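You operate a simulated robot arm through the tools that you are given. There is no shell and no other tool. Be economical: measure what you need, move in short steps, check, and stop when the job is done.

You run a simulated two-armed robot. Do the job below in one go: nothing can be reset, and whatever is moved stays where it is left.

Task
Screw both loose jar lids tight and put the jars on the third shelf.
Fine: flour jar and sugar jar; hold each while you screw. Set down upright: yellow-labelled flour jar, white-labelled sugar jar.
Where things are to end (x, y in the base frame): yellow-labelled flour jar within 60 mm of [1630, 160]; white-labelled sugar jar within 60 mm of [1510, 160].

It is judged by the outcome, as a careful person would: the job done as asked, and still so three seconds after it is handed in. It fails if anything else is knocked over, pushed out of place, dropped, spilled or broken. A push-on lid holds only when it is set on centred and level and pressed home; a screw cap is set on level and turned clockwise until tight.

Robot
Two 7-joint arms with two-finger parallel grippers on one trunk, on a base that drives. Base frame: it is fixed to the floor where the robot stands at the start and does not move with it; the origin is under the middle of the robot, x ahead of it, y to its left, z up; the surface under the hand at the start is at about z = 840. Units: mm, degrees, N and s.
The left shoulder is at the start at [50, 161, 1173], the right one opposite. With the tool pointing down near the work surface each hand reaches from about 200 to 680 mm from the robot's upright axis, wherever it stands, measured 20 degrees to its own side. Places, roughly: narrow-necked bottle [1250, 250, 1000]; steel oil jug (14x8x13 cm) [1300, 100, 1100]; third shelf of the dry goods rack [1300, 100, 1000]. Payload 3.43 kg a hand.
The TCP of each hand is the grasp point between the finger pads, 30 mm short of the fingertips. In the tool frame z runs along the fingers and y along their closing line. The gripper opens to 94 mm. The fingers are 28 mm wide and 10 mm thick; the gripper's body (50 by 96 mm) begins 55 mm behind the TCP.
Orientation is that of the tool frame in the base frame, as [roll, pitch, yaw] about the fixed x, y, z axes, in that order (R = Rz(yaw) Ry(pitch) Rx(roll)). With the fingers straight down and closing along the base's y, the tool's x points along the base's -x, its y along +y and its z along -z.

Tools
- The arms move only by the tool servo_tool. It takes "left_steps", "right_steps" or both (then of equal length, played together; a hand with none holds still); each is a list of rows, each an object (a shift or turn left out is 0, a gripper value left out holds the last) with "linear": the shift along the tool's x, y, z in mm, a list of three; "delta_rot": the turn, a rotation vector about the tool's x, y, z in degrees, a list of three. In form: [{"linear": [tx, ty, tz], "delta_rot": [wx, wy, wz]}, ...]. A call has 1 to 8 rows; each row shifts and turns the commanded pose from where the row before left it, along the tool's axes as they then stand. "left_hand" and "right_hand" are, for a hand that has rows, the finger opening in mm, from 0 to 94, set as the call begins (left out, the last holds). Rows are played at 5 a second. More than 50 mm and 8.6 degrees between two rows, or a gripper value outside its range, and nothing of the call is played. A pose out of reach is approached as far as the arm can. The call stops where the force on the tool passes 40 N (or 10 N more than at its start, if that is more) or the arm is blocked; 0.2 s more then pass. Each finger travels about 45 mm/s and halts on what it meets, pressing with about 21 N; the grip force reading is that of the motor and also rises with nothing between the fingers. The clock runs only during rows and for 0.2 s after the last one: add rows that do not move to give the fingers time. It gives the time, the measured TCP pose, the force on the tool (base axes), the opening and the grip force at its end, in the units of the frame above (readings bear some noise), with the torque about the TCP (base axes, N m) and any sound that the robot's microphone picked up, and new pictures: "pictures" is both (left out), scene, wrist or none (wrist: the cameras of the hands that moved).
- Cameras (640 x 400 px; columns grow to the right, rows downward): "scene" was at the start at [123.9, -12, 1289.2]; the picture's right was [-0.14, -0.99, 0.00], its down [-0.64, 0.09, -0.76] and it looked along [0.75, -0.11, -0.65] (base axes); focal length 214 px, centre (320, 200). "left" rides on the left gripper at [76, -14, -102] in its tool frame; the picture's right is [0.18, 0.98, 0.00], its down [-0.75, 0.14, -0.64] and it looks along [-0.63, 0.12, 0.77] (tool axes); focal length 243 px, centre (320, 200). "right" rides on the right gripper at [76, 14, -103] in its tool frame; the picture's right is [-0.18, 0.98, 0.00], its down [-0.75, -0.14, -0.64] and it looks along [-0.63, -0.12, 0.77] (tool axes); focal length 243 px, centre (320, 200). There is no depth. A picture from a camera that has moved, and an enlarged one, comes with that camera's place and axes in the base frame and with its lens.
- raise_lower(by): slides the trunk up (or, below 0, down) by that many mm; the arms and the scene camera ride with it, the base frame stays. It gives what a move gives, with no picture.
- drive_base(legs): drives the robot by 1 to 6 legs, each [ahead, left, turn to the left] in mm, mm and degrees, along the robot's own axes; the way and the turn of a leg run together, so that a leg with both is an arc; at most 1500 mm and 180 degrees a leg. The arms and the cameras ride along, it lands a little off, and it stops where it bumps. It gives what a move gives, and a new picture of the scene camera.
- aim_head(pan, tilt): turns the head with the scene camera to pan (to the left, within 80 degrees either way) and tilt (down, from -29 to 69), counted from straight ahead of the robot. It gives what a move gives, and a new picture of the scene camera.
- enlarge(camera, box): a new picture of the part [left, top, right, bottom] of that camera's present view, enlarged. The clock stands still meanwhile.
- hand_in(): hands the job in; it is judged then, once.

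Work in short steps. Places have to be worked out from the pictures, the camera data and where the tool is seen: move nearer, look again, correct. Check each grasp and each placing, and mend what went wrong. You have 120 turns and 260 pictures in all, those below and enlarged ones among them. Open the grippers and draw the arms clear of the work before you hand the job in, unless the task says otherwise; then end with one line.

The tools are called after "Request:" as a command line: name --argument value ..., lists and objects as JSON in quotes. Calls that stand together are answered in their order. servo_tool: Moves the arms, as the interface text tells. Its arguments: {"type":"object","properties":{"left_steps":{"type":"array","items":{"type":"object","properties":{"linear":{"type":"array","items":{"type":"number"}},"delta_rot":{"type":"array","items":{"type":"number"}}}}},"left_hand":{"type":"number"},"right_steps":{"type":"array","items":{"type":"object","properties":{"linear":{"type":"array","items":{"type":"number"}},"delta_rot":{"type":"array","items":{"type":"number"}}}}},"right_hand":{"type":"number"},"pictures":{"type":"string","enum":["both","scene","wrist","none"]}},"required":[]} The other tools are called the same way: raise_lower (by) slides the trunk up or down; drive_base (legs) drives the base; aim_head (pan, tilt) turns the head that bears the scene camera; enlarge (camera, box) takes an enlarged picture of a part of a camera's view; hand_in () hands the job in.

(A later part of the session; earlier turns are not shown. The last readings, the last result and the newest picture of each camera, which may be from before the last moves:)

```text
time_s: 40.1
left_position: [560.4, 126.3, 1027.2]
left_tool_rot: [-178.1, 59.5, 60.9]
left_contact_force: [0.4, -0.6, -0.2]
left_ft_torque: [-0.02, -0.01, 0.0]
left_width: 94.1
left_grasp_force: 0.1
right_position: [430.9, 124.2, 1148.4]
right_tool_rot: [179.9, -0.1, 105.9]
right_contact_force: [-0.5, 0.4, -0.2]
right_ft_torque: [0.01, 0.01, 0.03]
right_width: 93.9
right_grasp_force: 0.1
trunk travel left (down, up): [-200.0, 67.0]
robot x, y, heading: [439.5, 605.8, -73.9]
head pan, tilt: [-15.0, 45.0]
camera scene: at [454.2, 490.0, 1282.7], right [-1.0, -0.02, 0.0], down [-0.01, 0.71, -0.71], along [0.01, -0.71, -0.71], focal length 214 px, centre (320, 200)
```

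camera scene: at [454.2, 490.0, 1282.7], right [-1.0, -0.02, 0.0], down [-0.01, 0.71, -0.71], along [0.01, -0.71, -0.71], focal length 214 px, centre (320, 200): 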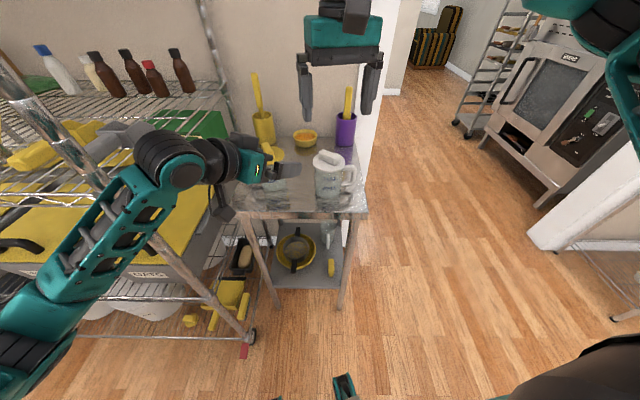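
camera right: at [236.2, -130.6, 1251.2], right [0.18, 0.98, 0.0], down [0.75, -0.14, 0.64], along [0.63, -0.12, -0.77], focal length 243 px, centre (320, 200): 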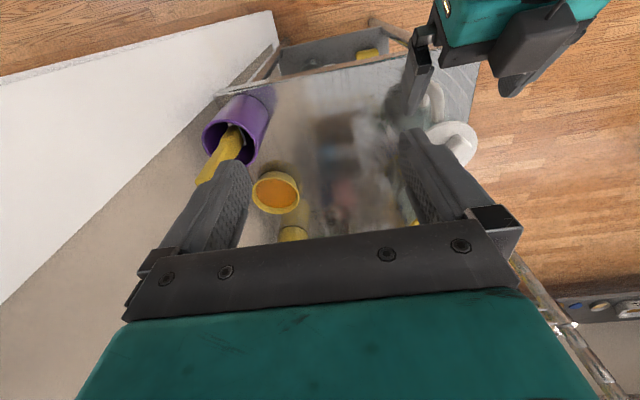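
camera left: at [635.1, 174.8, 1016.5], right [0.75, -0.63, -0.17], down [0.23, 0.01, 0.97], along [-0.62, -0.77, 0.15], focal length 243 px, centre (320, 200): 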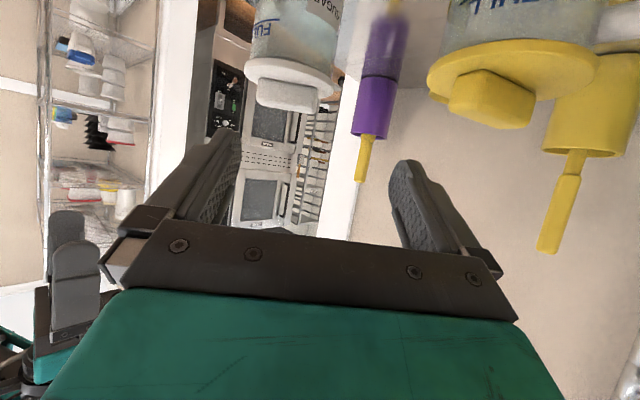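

Turn done. Rotate the left hand back to the 45° diagonal and square its roll; then zoom to recheck both jars.

Request:
servo_tool --left_steps '[{"delta_rot": [6.5, 0, 3.85]}, {"delta_rot": [6.5, 0, 3.85]}, {"delta_rot": [-1.9, 0, 0]}]' --pictures "none"

Request:
enlarge --camera "scene" --box '[220, 120, 380, 220]'

```text
time_s: 40.9
left_position: [558.5, 127.5, 1028.0]
left_tool_rot: [179.8, 59.6, 45.7]
left_contact_force: [-0.1, 0.6, 0.4]
left_ft_torque: [-0.01, 0.0, 0.02]
left_width: 94.1
left_grasp_force: 0.1
right_position: [430.6, 123.1, 1148.4]
right_tool_rot: [179.8, 0.1, 105.9]
right_contact_force: [0.1, 0.3, 0.3]
right_ft_torque: [0.01, -0.01, 0.01]
right_width: 94.2
right_grasp_force: 0.1
trunk travel left (down, up): [-200.0, 67.0]
robot x, y, heading: [438.4, 609.4, -74.2]
head pan, tilt: [-15.0, 45.0]
```

```text
4.00 times, centred on (300, 170) of scene
camera zoom: at [454.0, 490.1, 1282.7], right [-1.0, -0.02, 0.0], down [-0.01, 0.71, -0.71], along [0.01, -0.71, -0.71], focal length 858 px, centre (400, 320)
```

zoom: 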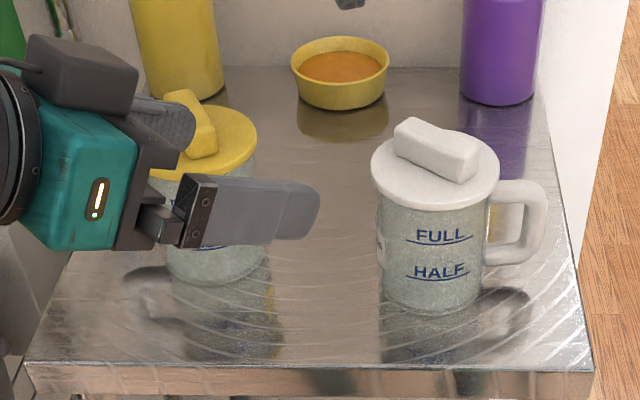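

Both jars stand fine (flour's lid bar got nudged slightly). Sugar centre ≈ (438, 1). Move to pre-grasp again: along the diagonal, then down.

Request:
servo_tool --left_steps '[{"linear": [-18.2, 0, 31]}, {"linear": [-18.2, 0, 31]}, {"linear": [39.7, 0, 23.3]}, {"linear": [39.7, 0, 23.3]}, {"linear": [39.7, 0, 23.3]}]' --pictures "wrist"

Request:
enlarge --camera "scene" --box '[220, 120, 380, 220]'

```text
time_s: 42.1
left_position: [508.7, 73.2, 892.4]
left_tool_rot: [179.8, 59.6, 45.6]
left_contact_force: [0.4, -0.9, -0.3]
left_ft_torque: [0.01, -0.01, 0.01]
left_width: 94.0
left_grasp_force: 0.1
right_position: [429.9, 123.3, 1149.0]
right_tool_rot: [180.0, 0.0, 105.9]
right_contact_force: [0.7, -0.5, 0.2]
right_ft_torque: [-0.01, 0.0, 0.03]
right_width: 94.1
right_grasp_force: 0.1
trunk travel left (down, up): [-200.0, 67.0]
robot x, y, heading: [439.7, 607.7, -74.1]
head pan, tilt: [-15.0, 45.0]
camera left: at [587.5, 175.7, 877.8], right [0.77, -0.62, -0.16], down [0.22, 0.03, 0.97], along [-0.6, -0.79, 0.16], focal length 243 px, centre (320, 200)
```

left: 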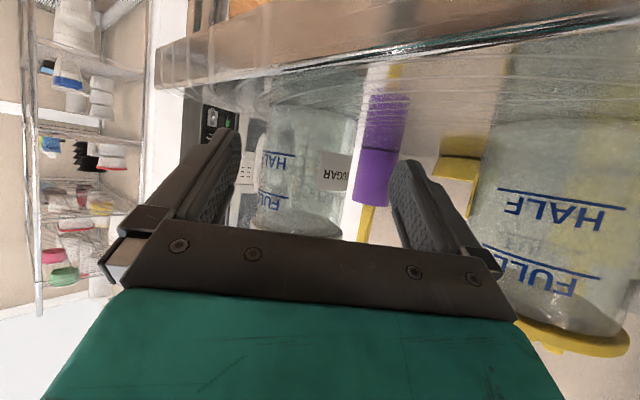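

```text
4.00 times, centred on (300, 170) of scene
camera zoom: at [454.2, 490.0, 1282.7], right [-1.0, -0.02, 0.0], down [-0.01, 0.71, -0.71], along [0.01, -0.71, -0.71], focal length 858 px, centre (400, 320)
```

zoom: 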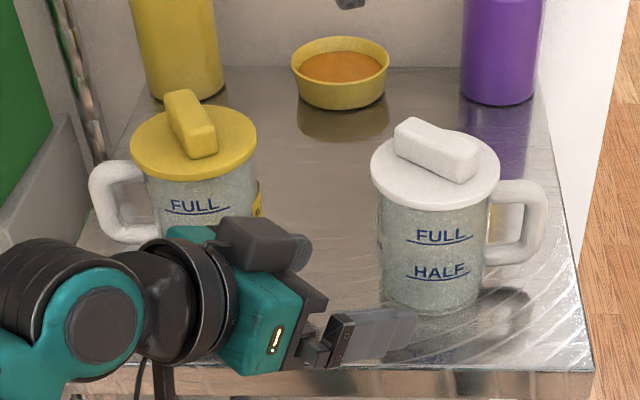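

Jar is centred between the fingers. Advance 83 mm and then close.

Request:
servo_tool --left_steps '[{"linear": [-10.5, 0, 17.9]}, {"linear": [-10.5, 0, 17.9]}, {"linear": [-10.5, 0, 17.9]}, {"linear": [-10.5, 0, 17.9]}]' --pictures "none"

Request:
servo_tool --left_steps '[{}, {}, {}, {}]' --left_hand 55 --pictures "wrist"

Request:
enlarge --camera "scene" --box '[220, 120, 380, 220]'

```text
time_s: 43.1
left_position: [453.1, 16.2, 888.6]
left_tool_rot: [179.9, 59.6, 45.7]
left_contact_force: [-0.1, -0.2, 0.4]
left_ft_torque: [0.01, 0.01, -0.01]
left_width: 94.0
left_grasp_force: 0.0
right_position: [431.4, 123.9, 1148.3]
right_tool_rot: [179.9, 0.0, 106.0]
right_contact_force: [0.4, 0.2, 0.7]
right_ft_torque: [0.0, 0.04, 0.02]
right_width: 94.0
right_grasp_force: 0.1
trunk travel left (down, up): [-200.0, 67.0]
robot x, y, heading: [442.6, 606.6, -74.1]
head pan, tilt: [-15.0, 45.0]
```

```text
time_s: 44.1
left_position: [452.3, 15.7, 888.7]
left_tool_rot: [179.8, 59.7, 45.7]
left_contact_force: [-0.5, -0.7, 0.7]
left_ft_torque: [0.08, 0.09, -0.01]
left_width: 79.3
left_grasp_force: 21.2
right_position: [429.9, 125.1, 1148.4]
right_tool_rot: [179.9, 0.0, 105.9]
right_contact_force: [0.2, -0.8, -0.9]
right_ft_torque: [0.02, 0.0, 0.0]
right_width: 94.1
right_grasp_force: 0.0
trunk travel left (down, up): [-200.0, 67.0]
robot x, y, heading: [442.1, 609.7, -74.2]
head pan, tilt: [-15.0, 45.0]
camera left: at [530.7, 118.1, 874.7], right [0.77, -0.62, -0.16], down [0.22, 0.03, 0.97], along [-0.6, -0.79, 0.16], focal length 243 px, centre (320, 200)
```

left: 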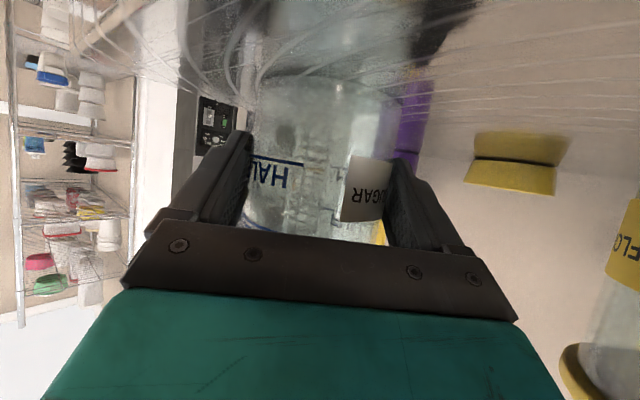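

```text
4.00 times, centred on (300, 170) of scene
camera zoom: at [454.1, 490.0, 1282.7], right [-1.0, -0.02, 0.0], down [-0.01, 0.71, -0.71], along [0.01, -0.71, -0.71], focal length 858 px, centre (400, 320)
```

zoom: 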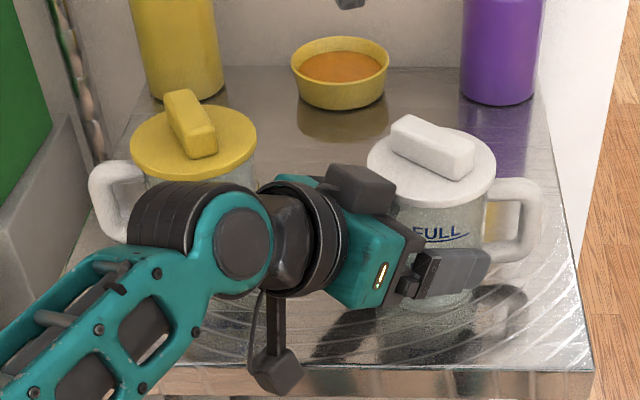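

Sugar held at 79 mm; lid centre ≈ (438, 1), bar at ~132°, top z ≈ 960. Now bring the right hand over the lid, closing across the bar (yaw ≈ 132°), at z ≈ 1060.

Request:
servo_tool --right_steps '[{"delta_rot": [0, 0, -6.5]}, {"delta_rot": [0, 0, -6.5]}, {"delta_rot": [0, 0, -6.5]}, {"delta_rot": [0, 0, -6.5]}, {"linear": [-24.2, -19.1, 22]}, {"linear": [-24.2, -19.1, 22]}, {"linear": [-24.2, -19.1, 22]}, {"linear": [-24.2, -19.1, 22]}]' --right_hand 60

```text
time_s: 45.9
left_position: [452.5, 15.4, 889.5]
left_tool_rot: [179.7, 59.7, 45.7]
left_contact_force: [-0.7, -0.1, 0.8]
left_ft_torque: [0.06, 0.1, 0.03]
left_width: 79.2
left_grasp_force: 20.8
right_position: [387.8, 35.0, 1062.7]
right_tool_rot: [179.8, 0.3, 132.1]
right_contact_force: [-0.2, -0.6, 0.2]
right_ft_torque: [-0.03, -0.04, 0.01]
right_width: 59.9
right_grasp_force: 0.1
right hand out of reach, approached as far as the arm can: row 5, 6, 7, 8
trunk travel left (down, up): [-200.0, 67.0]
robot x, y, heading: [440.0, 609.0, -74.1]
head pan, tilt: [-15.0, 45.0]
camera scene: at [454.0, 490.0, 1282.7], right [-1.0, -0.02, 0.0], down [-0.01, 0.71, -0.71], along [0.01, -0.71, -0.71], focal length 214 px, centre (320, 200)
camera right: at [345.8, 100.2, 1164.7], right [0.85, 0.52, 0.0], down [0.4, -0.65, 0.65], along [0.34, -0.55, -0.76], focal length 243 px, centre (320, 200)
```

scene: 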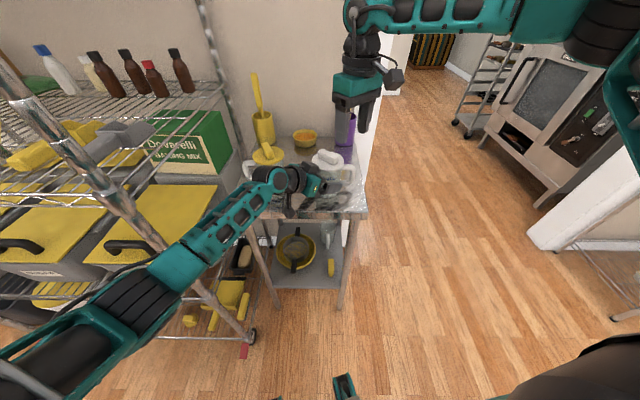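
right: 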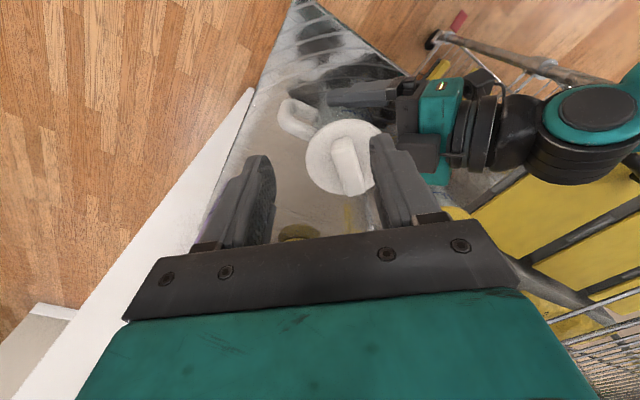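

The lid is just at the edge of the right arm's reach. I release and retract the left hand, pull the right back, then shift the base ~67 mm toward (−x, −y), away from the post.

Request:
servo_tool --left_steps '[{}, {}, {"linear": [10.5, 0, -17.9]}, {"linear": [10.5, 0, -17.9]}, {"linear": [10.5, 0, -17.9]}, {"linear": [10.5, 0, -17.9]}, {"linear": [10.5, 0, -17.9]}]' --right_steps '[{"linear": [13, 4.6, 0]}, {"linear": [13, 4.6, 0]}, {"linear": [13, 4.6, 0]}, {"linear": [13, 4.6, 0]}, {"linear": [13, 4.6, 0]}, {"linear": [13, 4.6, 0]}, {"linear": [13, 4.6, 0]}]' --left_hand 94 --pictures "none"

Request:
servo_tool --left_steps '[{"linear": [9, 0, -15.5]}, {"linear": [9, 0, -15.5]}, {"linear": [9, 0, -15.5]}, {"linear": [9, 0, -15.5]}]' --pictures "none"

Request:
drive_base --legs '[[50, -45, 0]]'

Request:
enlarge --camera "scene" --box '[220, 120, 380, 220]'

```text
time_s: 47.5
left_position: [524.5, 91.8, 890.9]
left_tool_rot: [179.9, 59.6, 45.8]
left_contact_force: [-0.1, 1.0, 0.6]
left_ft_torque: [-0.04, -0.03, -0.01]
left_width: 94.2
left_grasp_force: 0.1
right_position: [350.3, 127.1, 1058.4]
right_tool_rot: [-180.0, 0.1, 131.9]
right_contact_force: [0.3, -0.2, 0.1]
right_ft_torque: [0.01, -0.02, 0.02]
right_width: 60.0
right_grasp_force: 0.1
trunk travel left (down, up): [-200.0, 67.0]
robot x, y, heading: [443.7, 607.1, -74.3]
head pan, tilt: [-15.0, 45.0]
```

```text
time_s: 48.5
left_position: [575.2, 141.4, 890.8]
left_tool_rot: [179.9, 59.7, 45.8]
left_contact_force: [-0.1, 0.9, 0.2]
left_ft_torque: [0.02, 0.03, 0.0]
left_width: 93.9
left_grasp_force: 0.1
right_position: [349.4, 126.0, 1058.5]
right_tool_rot: [179.9, 0.1, 131.8]
right_contact_force: [-0.4, 0.2, -0.2]
right_ft_torque: [0.01, 0.03, 0.02]
right_width: 60.0
right_grasp_force: 0.0
trunk travel left (down, up): [-200.0, 67.0]
robot x, y, heading: [445.3, 610.2, -74.3]
head pan, tilt: [-15.0, 45.0]
```

```text
time_s: 49.5
left_position: [543.5, 81.6, 891.4]
left_tool_rot: [179.8, 59.5, 45.8]
left_contact_force: [-0.6, 0.1, -0.1]
left_ft_torque: [0.05, 0.01, -0.01]
left_width: 94.2
left_grasp_force: 0.0
right_position: [318.1, 65.2, 1058.4]
right_tool_rot: [180.0, 0.1, 131.8]
right_contact_force: [0.1, 0.0, -1.0]
right_ft_torque: [-0.02, 0.01, -0.03]
right_width: 60.1
right_grasp_force: 0.1
trunk travel left (down, up): [-200.0, 67.0]
robot x, y, heading: [411.7, 550.1, -74.0]
head pan, tilt: [-15.0, 45.0]
camera scene: at [423.2, 429.9, 1282.6], right [-1.0, -0.01, 0.0], down [-0.01, 0.71, -0.71], along [0.01, -0.71, -0.71], focal length 214 px, centre (320, 200)
```

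scene: 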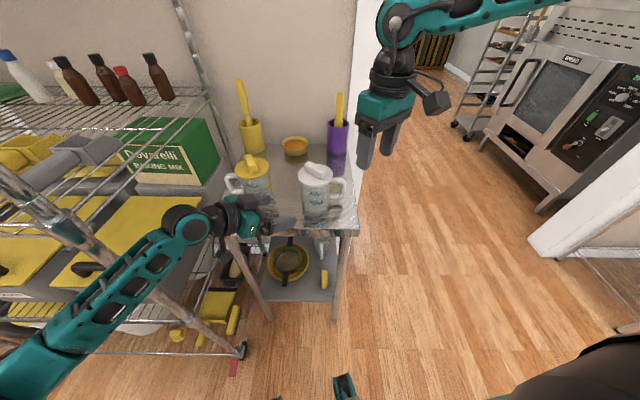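

```text
4.00 times, centred on (300, 170) of scene
camera zoom: at [423.2, 429.9, 1282.6], right [-1.0, -0.01, 0.0], down [-0.01, 0.71, -0.71], along [0.01, -0.71, -0.71], focal length 858 px, centre (400, 320)
```

zoom: 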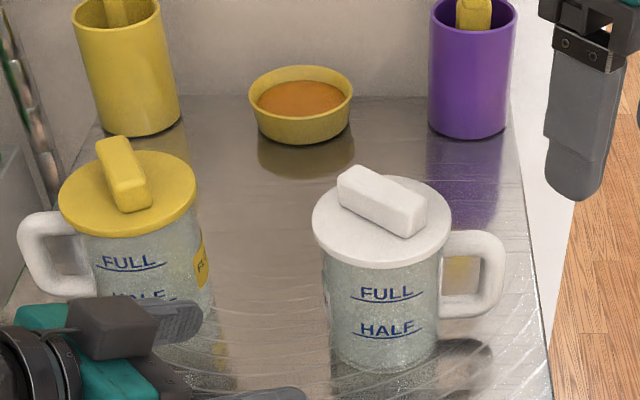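

Base moved well; sugar centre (440, 2). Re-approach: sidestep 18 mm, advance 111 mm, then close.

Request:
servo_tool --left_steps '[{"linear": [0, -18.2, 0]}, {"linear": [-9.35, 0, 15.96]}, {"linear": [-9.35, 0, 15.96]}, {"linear": [-9.35, 0, 15.96]}, {"linear": [-9.35, 0, 15.96]}, {"linear": [-9.35, 0, 15.96]}, {"linear": [-9.35, 0, 15.96]}]' --pictures "wrist"

Request:
servo_tool --left_steps '[{}, {}, {}, {}]' --left_hand 55 --pictures "none"

Request:
enlarge --camera "scene" --box '[220, 120, 380, 220]'

```text
time_s: 51.1
left_position: [454.9, 15.3, 890.4]
left_tool_rot: [179.8, 59.7, 45.6]
left_contact_force: [-0.3, -0.3, -1.0]
left_ft_torque: [-0.03, 0.0, -0.02]
left_width: 94.1
left_grasp_force: 0.0
right_position: [319.2, 65.7, 1059.2]
right_tool_rot: [179.9, 0.1, 131.7]
right_contact_force: [0.4, 0.4, 0.5]
right_ft_torque: [-0.03, -0.01, 0.01]
right_width: 59.8
right_grasp_force: 0.0
trunk travel left (down, up): [-200.0, 67.0]
robot x, y, heading: [414.1, 546.7, -74.4]
head pan, tilt: [-15.0, 45.0]
camera left: at [533.1, 117.4, 877.3], right [0.77, -0.62, -0.16], down [0.22, 0.03, 0.97], along [-0.6, -0.79, 0.16], focal length 243 px, centre (320, 200)
```

left: 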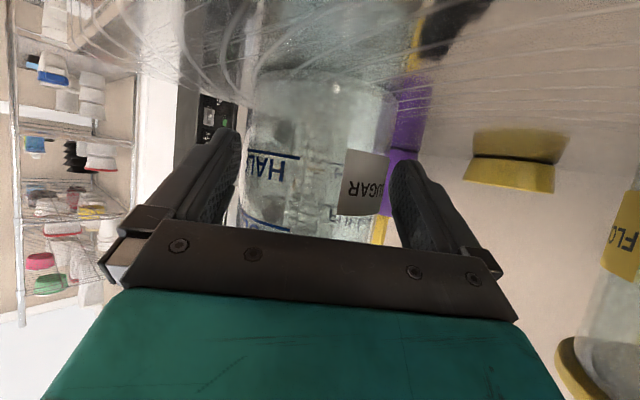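

```text
time_s: 52.1
left_position: [453.4, 15.3, 890.1]
left_tool_rot: [179.7, 59.8, 45.7]
left_contact_force: [-1.2, 0.0, 0.8]
left_ft_torque: [0.09, 0.1, -0.03]
left_width: 79.2
left_grasp_force: 20.8
right_position: [318.0, 65.1, 1059.4]
right_tool_rot: [179.8, 0.1, 131.7]
right_contact_force: [-0.9, 0.5, 0.8]
right_ft_torque: [-0.01, -0.01, 0.03]
right_width: 60.1
right_grasp_force: 0.1
trunk travel left (down, up): [-200.0, 67.0]
robot x, y, heading: [412.8, 548.8, -74.1]
head pan, tilt: [-15.0, 45.0]
```

```text
4.00 times, centred on (300, 170) of scene
camera zoom: at [423.4, 430.4, 1282.7], right [-1.0, -0.01, 0.0], down [-0.01, 0.71, -0.71], along [0.01, -0.71, -0.71], focal length 858 px, centre (400, 320)
```

zoom: 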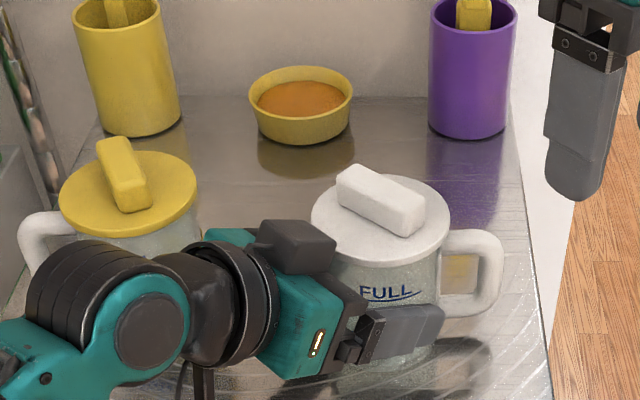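

Held again. Move the right hand over the lid at z ≈ 1030.

Request:
servo_tool --right_steps '[{"linear": [-32.3, 12, 0]}, {"linear": [-32.3, 12, 0]}, {"linear": [-32.3, 12, 0]}, {"linear": [-32.3, 12, 0]}, {"linear": [0, 0, 25]}]' --pictures "wrist"

Request:
enlarge --camera "scene" --box '[220, 100, 380, 200]'

```text
time_s: 53.3
left_position: [454.5, 15.9, 891.4]
left_tool_rot: [179.8, 59.7, 45.6]
left_contact_force: [1.0, -0.4, 1.4]
left_ft_torque: [0.04, 0.05, 0.02]
left_width: 79.1
left_grasp_force: 21.3
right_position: [388.7, 31.1, 1036.4]
right_tool_rot: [179.9, 0.3, 131.9]
right_contact_force: [0.4, 0.5, -1.2]
right_ft_torque: [0.02, 0.02, -0.01]
right_width: 59.7
right_grasp_force: 0.0
right hand out of reach, approached as far as the arm can: row 3, 4, 5
trunk travel left (down, up): [-200.0, 67.0]
robot x, y, heading: [409.3, 550.1, -74.3]
head pan, tilt: [-15.0, 45.0]
camera right: at [347.7, 95.8, 1139.5], right [0.86, 0.52, 0.0], down [0.39, -0.66, 0.64], along [0.33, -0.55, -0.77], focal length 243 px, centre (320, 200)
```

right: 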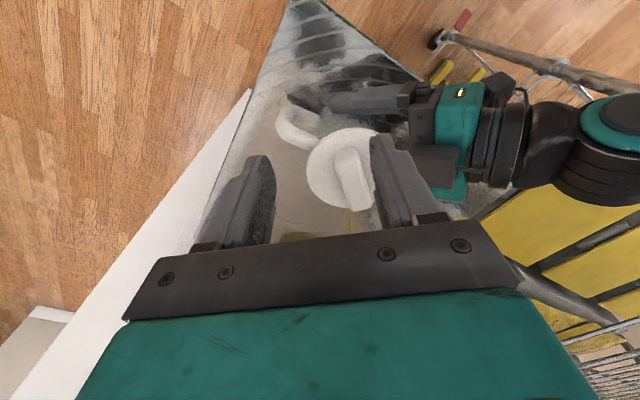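

```text
4.00 times, centred on (300, 150) of scene
camera zoom: at [423.6, 430.4, 1282.7], right [-1.0, -0.01, 0.0], down [-0.01, 0.71, -0.71], along [0.01, -0.71, -0.71], focal length 858 px, centre (400, 400)
```

zoom: 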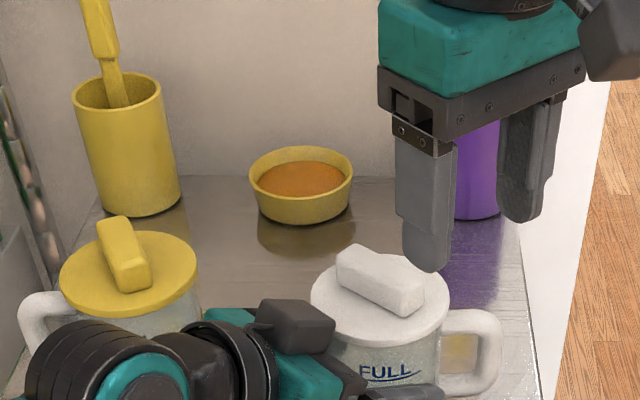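

The right hand still falls short at this height. I'll raise the trunk 67 mm (lifting the held jar), then set the jar back down ~40 mm nearer to me with the left arm.

Request:
raise_lower --by 66

Request:
enlarge --camera "scene" --box '[180, 80, 420, 230]'

```text
time_s: 54.4
left_position: [455.6, 16.3, 956.7]
left_tool_rot: [179.9, 59.6, 45.6]
left_contact_force: [-0.2, -0.1, -4.0]
left_ft_torque: [0.0, 0.0, 0.01]
left_width: 79.6
left_grasp_force: 21.1
right_position: [387.6, 29.6, 1102.3]
right_tool_rot: [179.9, 0.2, 131.8]
right_contact_force: [-0.5, 0.5, -0.1]
right_ft_torque: [0.03, 0.02, 0.01]
right_width: 60.0
right_grasp_force: 0.0
trunk travel left (down, up): [-266.0, 1.0]
robot x, y, heading: [408.7, 550.5, -74.6]
head pan, tilt: [-15.0, 45.0]
```

```text
2.67 times, centred on (300, 155) of scene
camera zoom: at [423.5, 429.8, 1348.5], right [-1.0, -0.01, 0.0], down [-0.01, 0.71, -0.71], along [0.01, -0.71, -0.71], focal length 572 px, centre (373, 320)
```

zoom: 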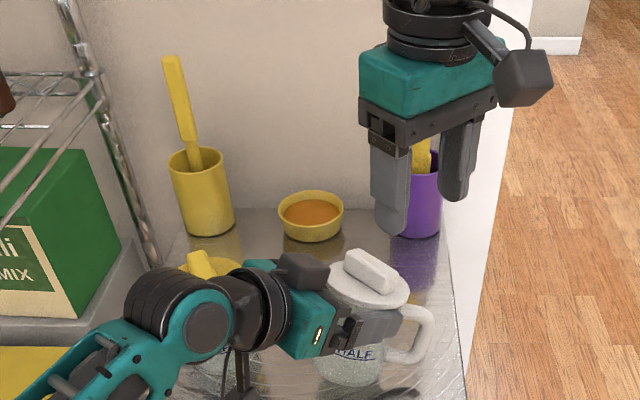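

The jar (≈0.4 kg) lifted, but it seems to lean slightly. Check with the left wrist camera.

Request:
enlarge --camera "left" --box '[160, 0, 480, 200]'

Request:
enlarge --camera "scene" --box '[260, 160, 360, 240]'

Request:
enlarge --camera "right" --box '[240, 50, 480, 200]'

```text
2.00 times, centred on (320, 100) of left
camera zoom: at [533.5, 117.3, 942.9], right [0.77, -0.62, -0.16], down [0.22, 0.03, 0.98], along [-0.6, -0.79, 0.16], focal length 485 px, centre (320, 400)
```

zoom: 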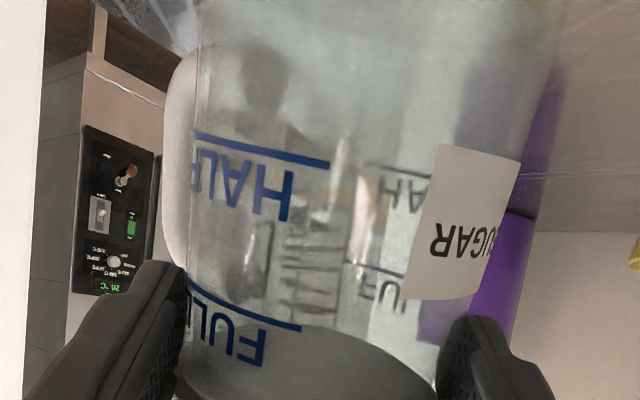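

```text
5.00 times, centred on (310, 200) of scene
camera zoom: at [423.5, 429.8, 1348.5], right [-1.0, -0.01, 0.0], down [-0.01, 0.71, -0.71], along [0.01, -0.71, -0.71], focal length 1072 px, centre (370, 200)
```

zoom: 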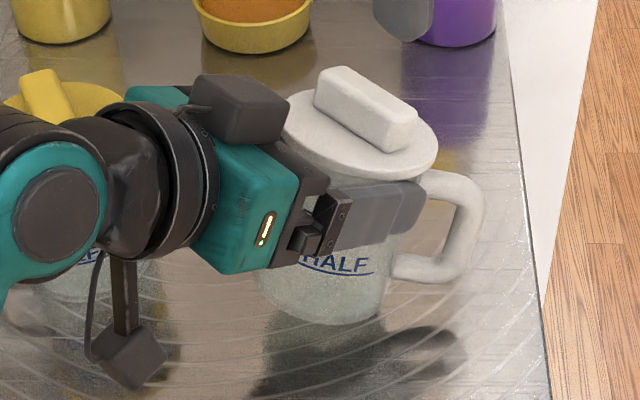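

```text
2.67 times, centred on (360, 125) of right
camera zoom: at [347.6, 95.3, 1205.2], right [0.86, 0.52, 0.0], down [0.39, -0.66, 0.64], along [0.33, -0.55, -0.77], focal length 647 px, centre (213, 400)
```

zoom: 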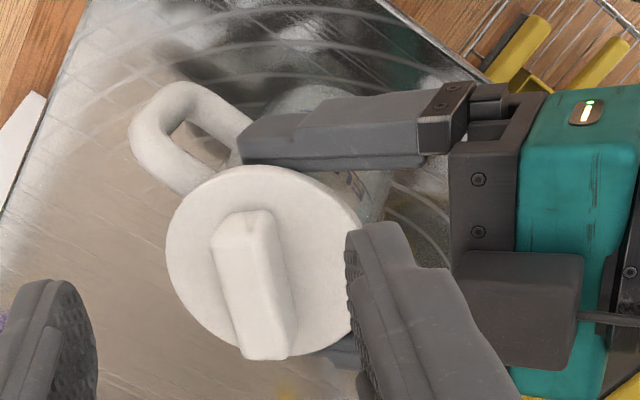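

It pivots ~15° in the grip; setting it down will right it. Move the jar (−30, +29) and lower 60 mm, then ease down onto the table.

Request:
servo_tool --left_steps '[{"linear": [17.2, -13.9, 10.2]}, {"linear": [17.2, -13.9, 10.2]}, {"linear": [17.2, -13.9, 10.2]}, {"linear": [2.6, 0, 1.5]}, {"linear": [2.6, 0, 1.5]}]' --pictures "scene"

Request:
enlarge --camera "scene" --box '[240, 140, 400, 240]'

```text
time_s: 55.6
left_position: [425.0, 42.6, 894.8]
left_tool_rot: [179.7, 60.1, 45.4]
left_contact_force: [3.2, 1.0, 22.5]
left_ft_torque: [-0.04, 0.59, -0.24]
left_width: 78.1
left_grasp_force: 20.6
right_position: [387.2, 33.0, 1104.3]
right_tool_rot: [-180.0, 0.3, 131.8]
right_contact_force: [-1.0, -0.8, 0.7]
right_ft_torque: [-0.03, 0.0, 0.03]
right_width: 60.0
right_grasp_force: 0.1
trunk travel left (down, up): [-266.0, 1.0]
robot x, y, heading: [413.5, 552.7, -74.2]
head pan, tilt: [-15.0, 45.0]
camera scene: at [423.8, 432.5, 1349.0], right [-1.0, -0.01, 0.0], down [-0.01, 0.71, -0.71], along [0.01, -0.71, -0.71], focal length 214 px, centre (320, 200)
```

scene: 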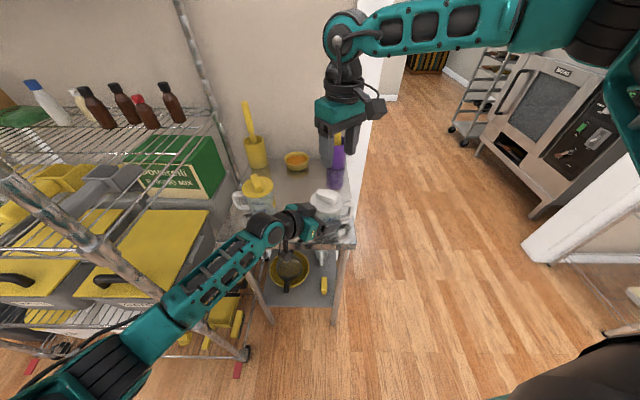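

```text
4.00 times, centred on (320, 190) of scene
camera zoom: at [423.8, 432.5, 1349.0], right [-1.0, -0.01, 0.0], down [-0.01, 0.71, -0.71], along [0.01, -0.71, -0.71], focal length 858 px, centre (320, 240)
```

zoom: 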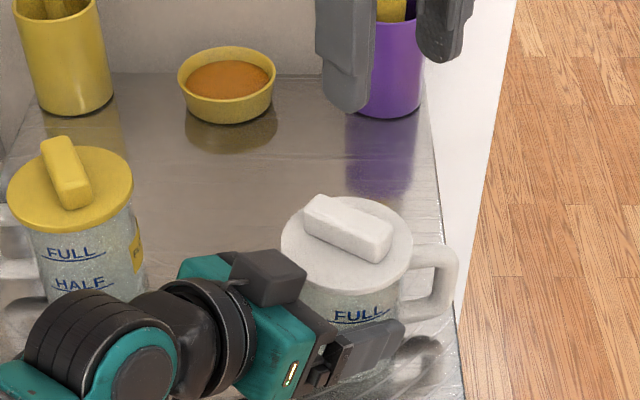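

Jar is on the table with ~22 N load; I briefly loosen to let it stand flat, then regrip.

Request:
servo_tool --left_steps '[{}, {}, {}]' --left_hand 90 --pictures "none"

Request:
enlarge --camera "scene" --box '[240, 140, 400, 240]'

Request:
enlarge --camera "left" --box '[160, 0, 480, 200]'

```text
time_s: 56.4
left_position: [426.0, 43.7, 890.7]
left_tool_rot: [179.8, 59.6, 45.7]
left_contact_force: [0.1, -0.4, 0.0]
left_ft_torque: [0.0, 0.0, 0.0]
left_width: 90.0
left_grasp_force: 0.1
right_position: [387.7, 31.0, 1102.7]
right_tool_rot: [179.9, 0.1, 131.9]
right_contact_force: [-0.3, -0.1, -0.2]
right_ft_torque: [-0.01, 0.01, -0.02]
right_width: 60.1
right_grasp_force: 0.2
trunk travel left (down, up): [-266.0, 1.0]
robot x, y, heading: [409.8, 548.8, -74.3]
head pan, tilt: [-15.0, 45.0]
```

```text
4.00 times, centred on (320, 190) of scene
camera zoom: at [423.5, 430.6, 1348.6], right [-1.0, -0.01, 0.0], down [-0.01, 0.71, -0.71], along [0.01, -0.71, -0.71], focal length 858 px, centre (320, 240)
```

zoom: 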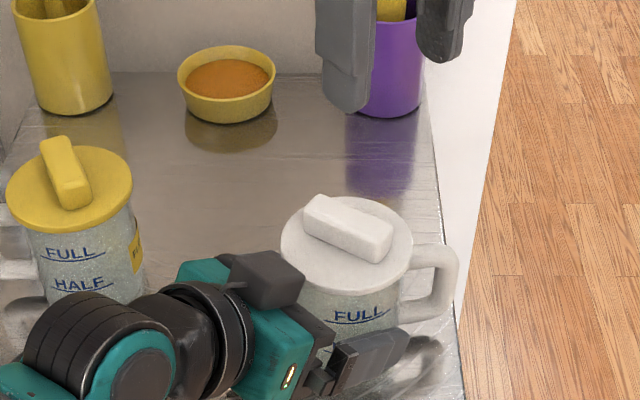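

```text
2.00 times, centred on (320, 100) of left
camera zoom: at [505.0, 146.0, 877.4], right [0.77, -0.62, -0.16], down [0.22, 0.03, 0.98], along [-0.6, -0.79, 0.16], focal length 485 px, centre (320, 400)
```

zoom: 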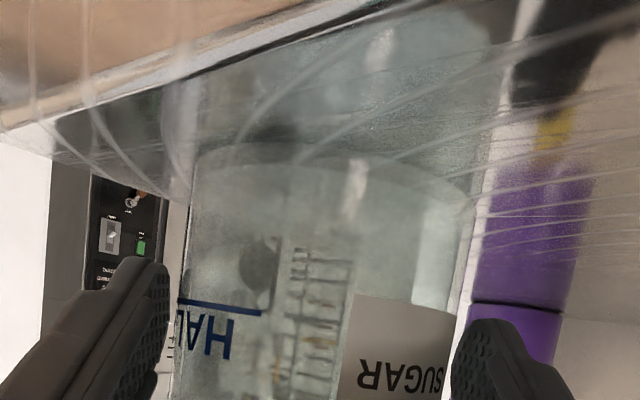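

Upright at (411, 31). Advance 4 mm, regrip; meanwhile move the right hand over the lid and down to z ≈ 1022.

Request:
servo_tool --left_steps '[{"linear": [-2, 0, 3.5]}, {}, {}, {}]' --right_steps '[{"linear": [-7.7, 8.5, 10]}, {"linear": [-7.7, 8.5, 10]}, {"linear": [0, 0, 30]}, {"linear": [0, 0, 30]}]' --left_hand 55 --pictures "wrist"

Request:
enlarge --camera "scene" --box '[240, 140, 400, 240]'

```text
time_s: 57.4
left_position: [423.3, 40.4, 891.1]
left_tool_rot: [179.7, 59.6, 45.6]
left_contact_force: [0.3, 0.4, 0.1]
left_ft_torque: [-0.02, 0.01, 0.01]
left_width: 78.3
left_grasp_force: 21.2
right_position: [375.1, 46.6, 1034.2]
right_tool_rot: [179.9, 0.2, 131.8]
right_contact_force: [-0.9, -0.8, 0.4]
right_ft_torque: [0.01, 0.0, 0.0]
right_width: 60.0
right_grasp_force: 0.1
right hand out of reach, approached as far as the arm can: row 1, 2, 3, 4
trunk travel left (down, up): [-266.0, 1.0]
robot x, y, heading: [412.1, 549.3, -74.2]
head pan, tilt: [-15.0, 45.0]
camera right: at [334.4, 111.3, 1135.9], right [0.86, 0.52, 0.0], down [0.39, -0.66, 0.64], along [0.34, -0.55, -0.76], focal length 243 px, centre (320, 200)
camera left: at [501.4, 143.3, 878.3], right [0.77, -0.62, -0.16], down [0.22, 0.03, 0.98], along [-0.6, -0.79, 0.16], focal length 243 px, centre (320, 200)
```

right: 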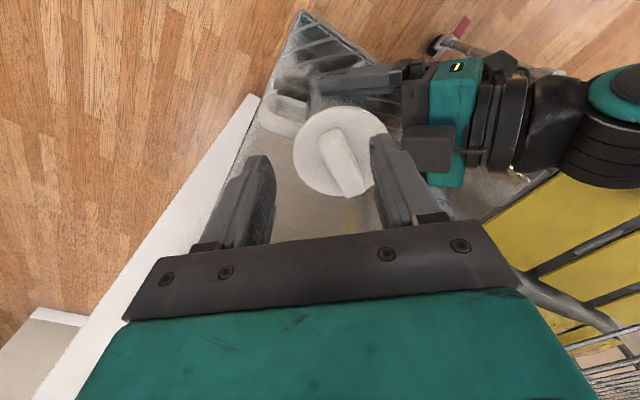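
left: 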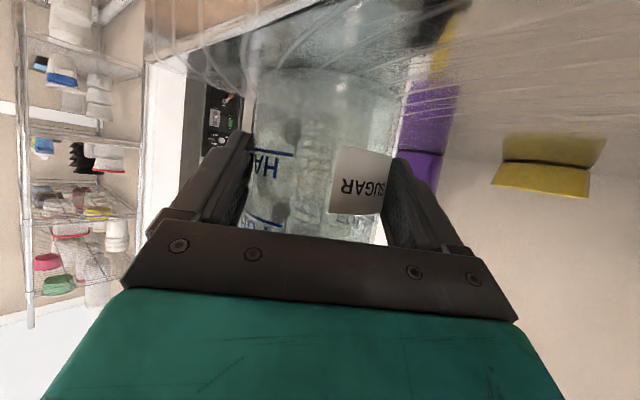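

```text
4.00 times, centred on (320, 190) of scene
camera zoom: at [423.4, 430.2, 1348.6], right [-1.0, -0.01, 0.0], down [-0.01, 0.71, -0.71], along [0.01, -0.71, -0.71], focal length 858 px, centre (320, 240)
```

zoom: 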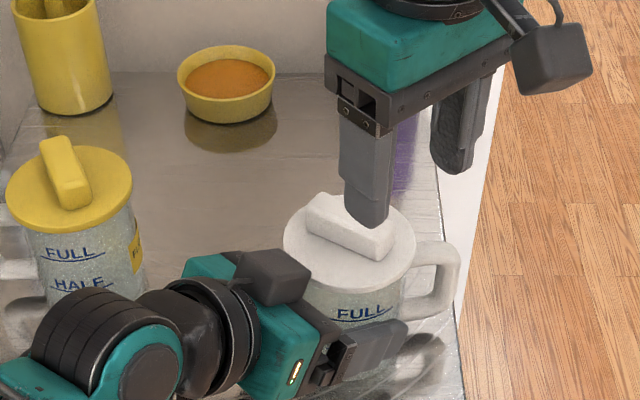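

The right arm seems limited crossing toward its left side (~20° to its own side needed). I'll release, retract both hands and turn the base another 16° left so the jar lies farther to the right.

Request:
servo_tool --left_steps '[{}, {}, {"linear": [10.5, 0, -17.9]}, {"linear": [10.5, 0, -17.9]}, {"linear": [10.5, 0, -17.9]}, {"linear": [10.5, 0, -17.9]}, {"linear": [10.5, 0, -17.9]}]' --right_steps '[{"linear": [0, 0, -20]}, {"linear": [0, 0, -20]}, {"linear": [15, 10, -10]}, {"linear": [15, 10, -10]}, {"linear": [15, 10, 0]}, {"linear": [15, 10, 0]}, {}]' --left_hand 94 --pictures "none"

Request:
drive_base --legs '[[0, 0, 16]]'

Request:
aim_head --pan -30 --tilt 48

```text
time_s: 59.0
left_position: [494.4, 116.1, 890.9]
left_tool_rot: [179.8, 59.8, 45.8]
left_contact_force: [-0.1, 0.8, 1.1]
left_ft_torque: [0.0, -0.01, 0.01]
left_width: 94.1
left_grasp_force: 0.1
right_position: [364.7, 117.1, 1094.3]
right_tool_rot: [179.9, 0.2, 131.8]
right_contact_force: [0.9, -0.2, 0.6]
right_ft_torque: [-0.02, -0.02, 0.0]
right_width: 60.0
right_grasp_force: 0.0
trunk travel left (down, up): [-266.0, 1.0]
robot x, y, heading: [412.0, 551.8, -74.3]
head pan, tilt: [-15.0, 45.0]
```

```text
time_s: 60.3
left_position: [610.1, 153.4, 891.7]
left_tool_rot: [179.7, 59.7, 61.4]
left_contact_force: [-0.2, -0.4, 0.1]
left_ft_torque: [0.02, 0.02, 0.04]
left_width: 94.0
left_grasp_force: 0.0
right_position: [486.0, 120.3, 1094.2]
right_tool_rot: [179.9, 0.1, 147.7]
right_contact_force: [-0.4, 0.0, -0.3]
right_ft_torque: [0.0, 0.02, -0.03]
right_width: 59.9
right_grasp_force: 0.1
trunk travel left (down, up): [-266.0, 1.0]
robot x, y, heading: [414.0, 550.9, -58.4]
head pan, tilt: [-15.0, 45.0]
camera scene: at [456.1, 438.4, 1348.7], right [-0.96, -0.29, 0.0], down [-0.2, 0.68, -0.71], along [0.2, -0.68, -0.71], focal length 214 px, centre (320, 200)
```

scene: 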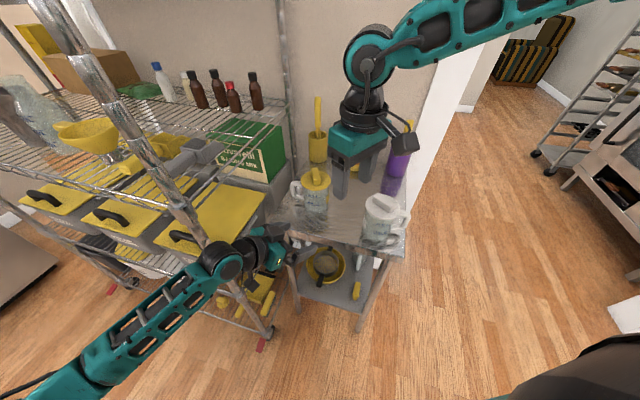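

```text
time_s: 61.1
left_position: [609.9, 154.4, 890.6]
left_tool_rot: [179.9, 59.7, 61.5]
left_contact_force: [0.6, -0.2, 0.0]
left_ft_torque: [-0.04, 0.0, 0.0]
left_width: 94.0
left_grasp_force: 0.0
right_position: [485.3, 120.3, 1093.1]
right_tool_rot: [179.9, 0.2, 147.6]
right_contact_force: [0.5, 0.2, -0.1]
right_ft_torque: [-0.01, 0.01, 0.0]
right_width: 60.2
right_grasp_force: 0.1
trunk travel left (down, up): [-266.0, 1.0]
robot x, y, heading: [413.9, 548.6, -58.5]
head pan, tilt: [-30.0, 48.0]
camera scene: at [434.9, 437.4, 1344.5], right [-1.0, -0.03, 0.0], down [-0.02, 0.74, -0.67], along [0.02, -0.67, -0.74], focal length 214 px, centre (320, 200)
```

scene: 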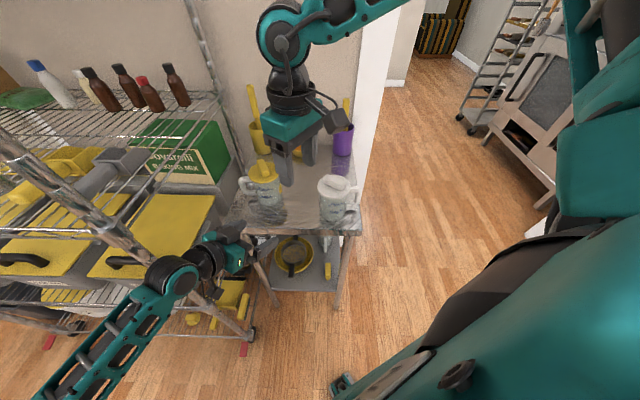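

Test the right arm's reach over the jar first: rotate to yaw 132° and move above the lid at z ≈ 1040.

Request:
servo_tool --right_steps '[{"delta_rot": [0, 0, 7.8]}, {"delta_rot": [0, 0, 7.8]}, {"linear": [-5.5, -38.2, 17.7]}, {"linear": [-5.5, -38.2, 17.7]}, {"linear": [-5.5, -38.2, 17.7]}]' --pictures "wrist"

Request:
enlarge --camera "scene" --box '[240, 130, 400, 230]'

```text
time_s: 62.3
left_position: [609.1, 154.6, 890.1]
left_tool_rot: [179.8, 59.7, 61.5]
left_contact_force: [0.0, -0.2, -0.9]
left_ft_torque: [0.01, -0.01, 0.04]
left_width: 93.8
left_grasp_force: 0.0
right_position: [409.6, 28.1, 1043.3]
right_tool_rot: [179.8, 0.2, 132.1]
right_contact_force: [1.2, 0.8, -0.1]
right_ft_torque: [0.02, -0.01, -0.03]
right_width: 59.8
right_grasp_force: 0.0
trunk travel left (down, up): [-266.0, 1.0]
robot x, y, heading: [409.6, 551.3, -58.4]
head pan, tilt: [-30.0, 48.0]
camera right: at [368.0, 93.0, 1145.7], right [0.85, 0.52, 0.0], down [0.4, -0.65, 0.64], along [0.34, -0.55, -0.77], focal length 243 px, centre (320, 200)
```

right: 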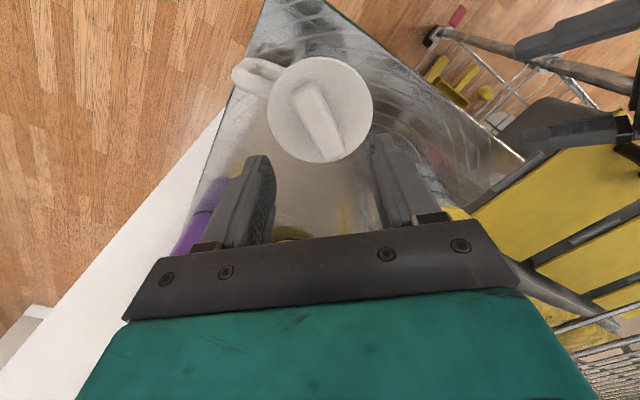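

```text
4.00 times, centred on (320, 180) of scene
camera zoom: at [434.3, 436.8, 1344.4], right [-1.0, -0.03, 0.0], down [-0.02, 0.74, -0.67], along [0.02, -0.67, -0.74], focal length 858 px, centre (320, 280)
```

zoom: 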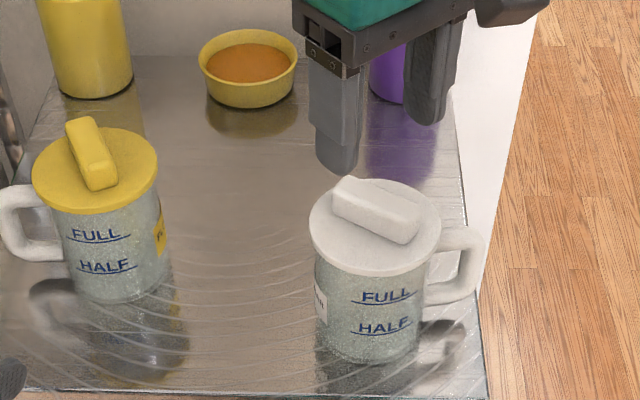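

Right arm reaches now. Sugar centre ≈ (408, 27), bar ≈ 141°. Align right yaw, and bring the left hand back to the diagonal pre-grasp.

Request:
servo_tool --left_steps '[{"delta_rot": [6.9, 0, 4.05]}, {"delta_rot": [6.9, 0, 4.05]}, {"linear": [-16.6, -13.4, 28.2]}, {"linear": [-16.6, -13.4, 28.2]}, {"linear": [-16.6, -13.4, 28.2]}, {"linear": [-16.6, -13.4, 28.2]}]' --right_steps '[{"delta_rot": [0, 0, -8]}, {}, {}, {}, {}, {}]' --pictures "wrist"

```text
time_s: 63.7
left_position: [477.5, 95.1, 889.8]
left_tool_rot: [179.8, 59.6, 45.5]
left_contact_force: [0.7, 0.3, -0.6]
left_ft_torque: [0.01, 0.01, -0.01]
left_width: 93.9
left_grasp_force: 0.1
right_position: [410.6, 29.5, 1042.3]
right_tool_rot: [180.0, 0.2, 140.1]
right_contact_force: [-0.3, -0.8, 0.3]
right_ft_torque: [-0.02, -0.02, -0.03]
right_width: 60.1
right_grasp_force: 0.1
trunk travel left (down, up): [-266.0, 1.0]
robot x, y, heading: [410.7, 550.4, -58.6]
head pan, tilt: [-30.0, 48.0]
camera right: at [360.2, 88.3, 1145.2], right [0.77, 0.64, 0.0], down [0.48, -0.59, 0.64], along [0.41, -0.5, -0.77], focal length 243 px, centre (320, 200)
camera left: at [556.5, 197.5, 876.4], right [0.77, -0.62, -0.16], down [0.22, 0.03, 0.98], along [-0.6, -0.78, 0.16], focal length 243 px, centre (320, 200)
```

right: 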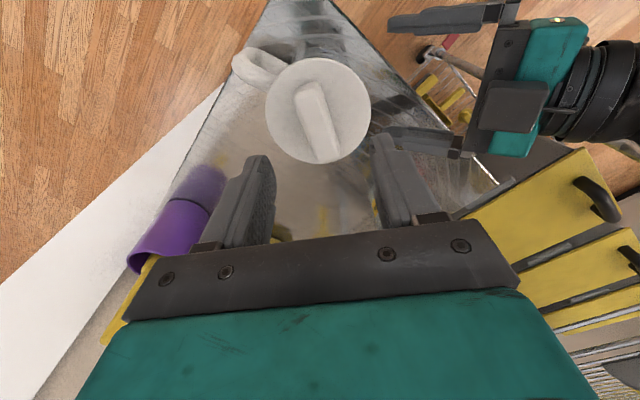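
left: 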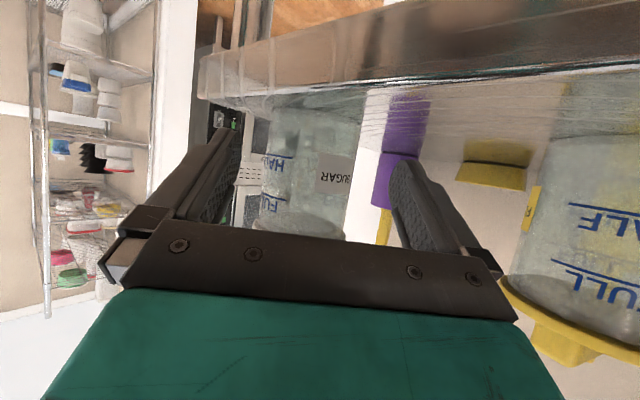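

Centred. Advance the left hand 81 mm and grip.

Request:
servo_tool --left_steps '[{"linear": [-10.2, 0, 17.4]}, {"linear": [-10.2, 0, 17.4]}, {"linear": [-10.2, 0, 17.4]}, {"linear": [-10.2, 0, 17.4]}]' --pictures "none"

Request:
servo_tool --left_steps '[{}, {}, {}, {}]' --left_hand 55 --pictures "wrist"

Request:
enlarge --camera "right" --box '[200, 30, 440, 180]'

Request:
enlarge --camera "scene" --box '[240, 130, 400, 230]'

```text
time_s: 64.7
left_position: [421.7, 39.2, 890.2]
left_tool_rot: [179.8, 59.6, 45.5]
left_contact_force: [-0.2, 0.2, -0.4]
left_ft_torque: [0.01, 0.01, 0.0]
left_width: 94.1
left_grasp_force: 0.1
right_position: [410.3, 30.0, 1041.6]
right_tool_rot: [179.9, 0.2, 140.0]
right_contact_force: [0.0, -0.2, 0.8]
right_ft_torque: [-0.03, -0.03, -0.02]
right_width: 59.8
right_grasp_force: 0.0
trunk travel left (down, up): [-266.0, 1.0]
robot x, y, heading: [412.3, 550.9, -58.6]
head pan, tilt: [-30.0, 48.0]
```

```text
time_s: 65.7
left_position: [423.1, 39.4, 891.3]
left_tool_rot: [179.8, 59.7, 45.5]
left_contact_force: [-1.1, -0.5, 0.0]
left_ft_torque: [0.11, 0.15, -0.01]
left_width: 80.1
left_grasp_force: 20.6
right_position: [410.5, 29.5, 1043.8]
right_tool_rot: [179.9, 0.2, 140.1]
right_contact_force: [0.3, 0.5, 0.3]
right_ft_torque: [0.01, 0.02, 0.01]
right_width: 60.1
right_grasp_force: 0.1
trunk travel left (down, up): [-266.0, 1.0]
robot x, y, heading: [413.6, 549.6, -58.3]
head pan, tilt: [-30.0, 48.0]
camera left: at [501.7, 140.7, 877.0], right [0.77, -0.62, -0.16], down [0.22, 0.03, 0.97], along [-0.6, -0.78, 0.16], focal length 243 px, centre (320, 200)
```

left: 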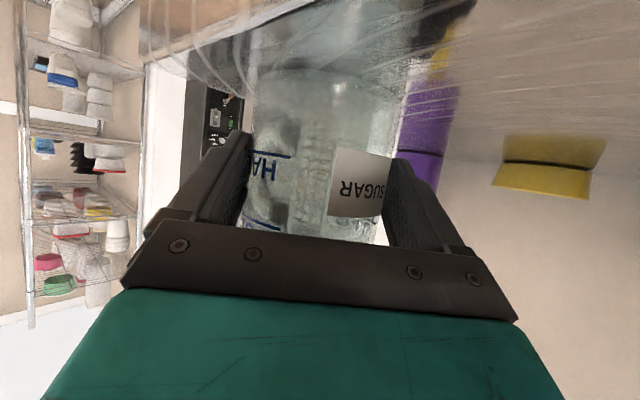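

```text
2.67 times, centred on (320, 105) of right
camera zoom: at [360.5, 88.4, 1145.3], right [0.77, 0.64, 0.0], down [0.48, -0.59, 0.64], along [0.41, -0.5, -0.77], focal length 647 px, centre (320, 453)
```

zoom: 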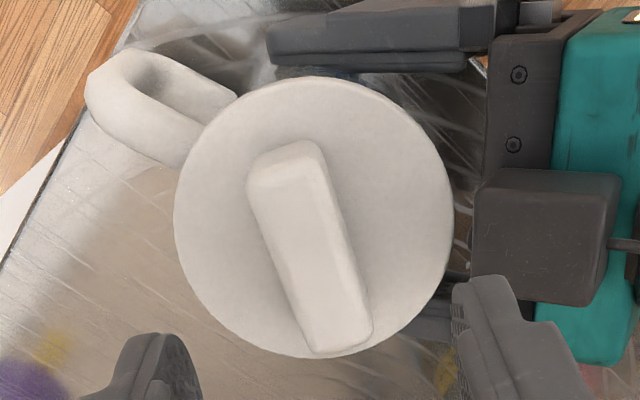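

```text
4.00 times, centred on (320, 180) of scene
camera zoom: at [434.7, 437.4, 1344.5], right [-1.0, -0.03, 0.0], down [-0.02, 0.74, -0.67], along [0.02, -0.67, -0.74], focal length 858 px, centre (320, 280)
```

zoom: 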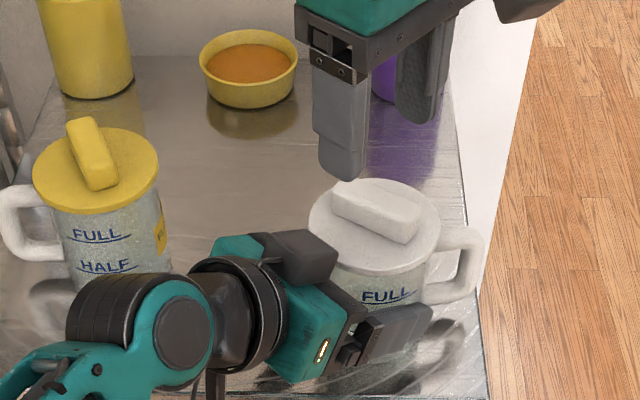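

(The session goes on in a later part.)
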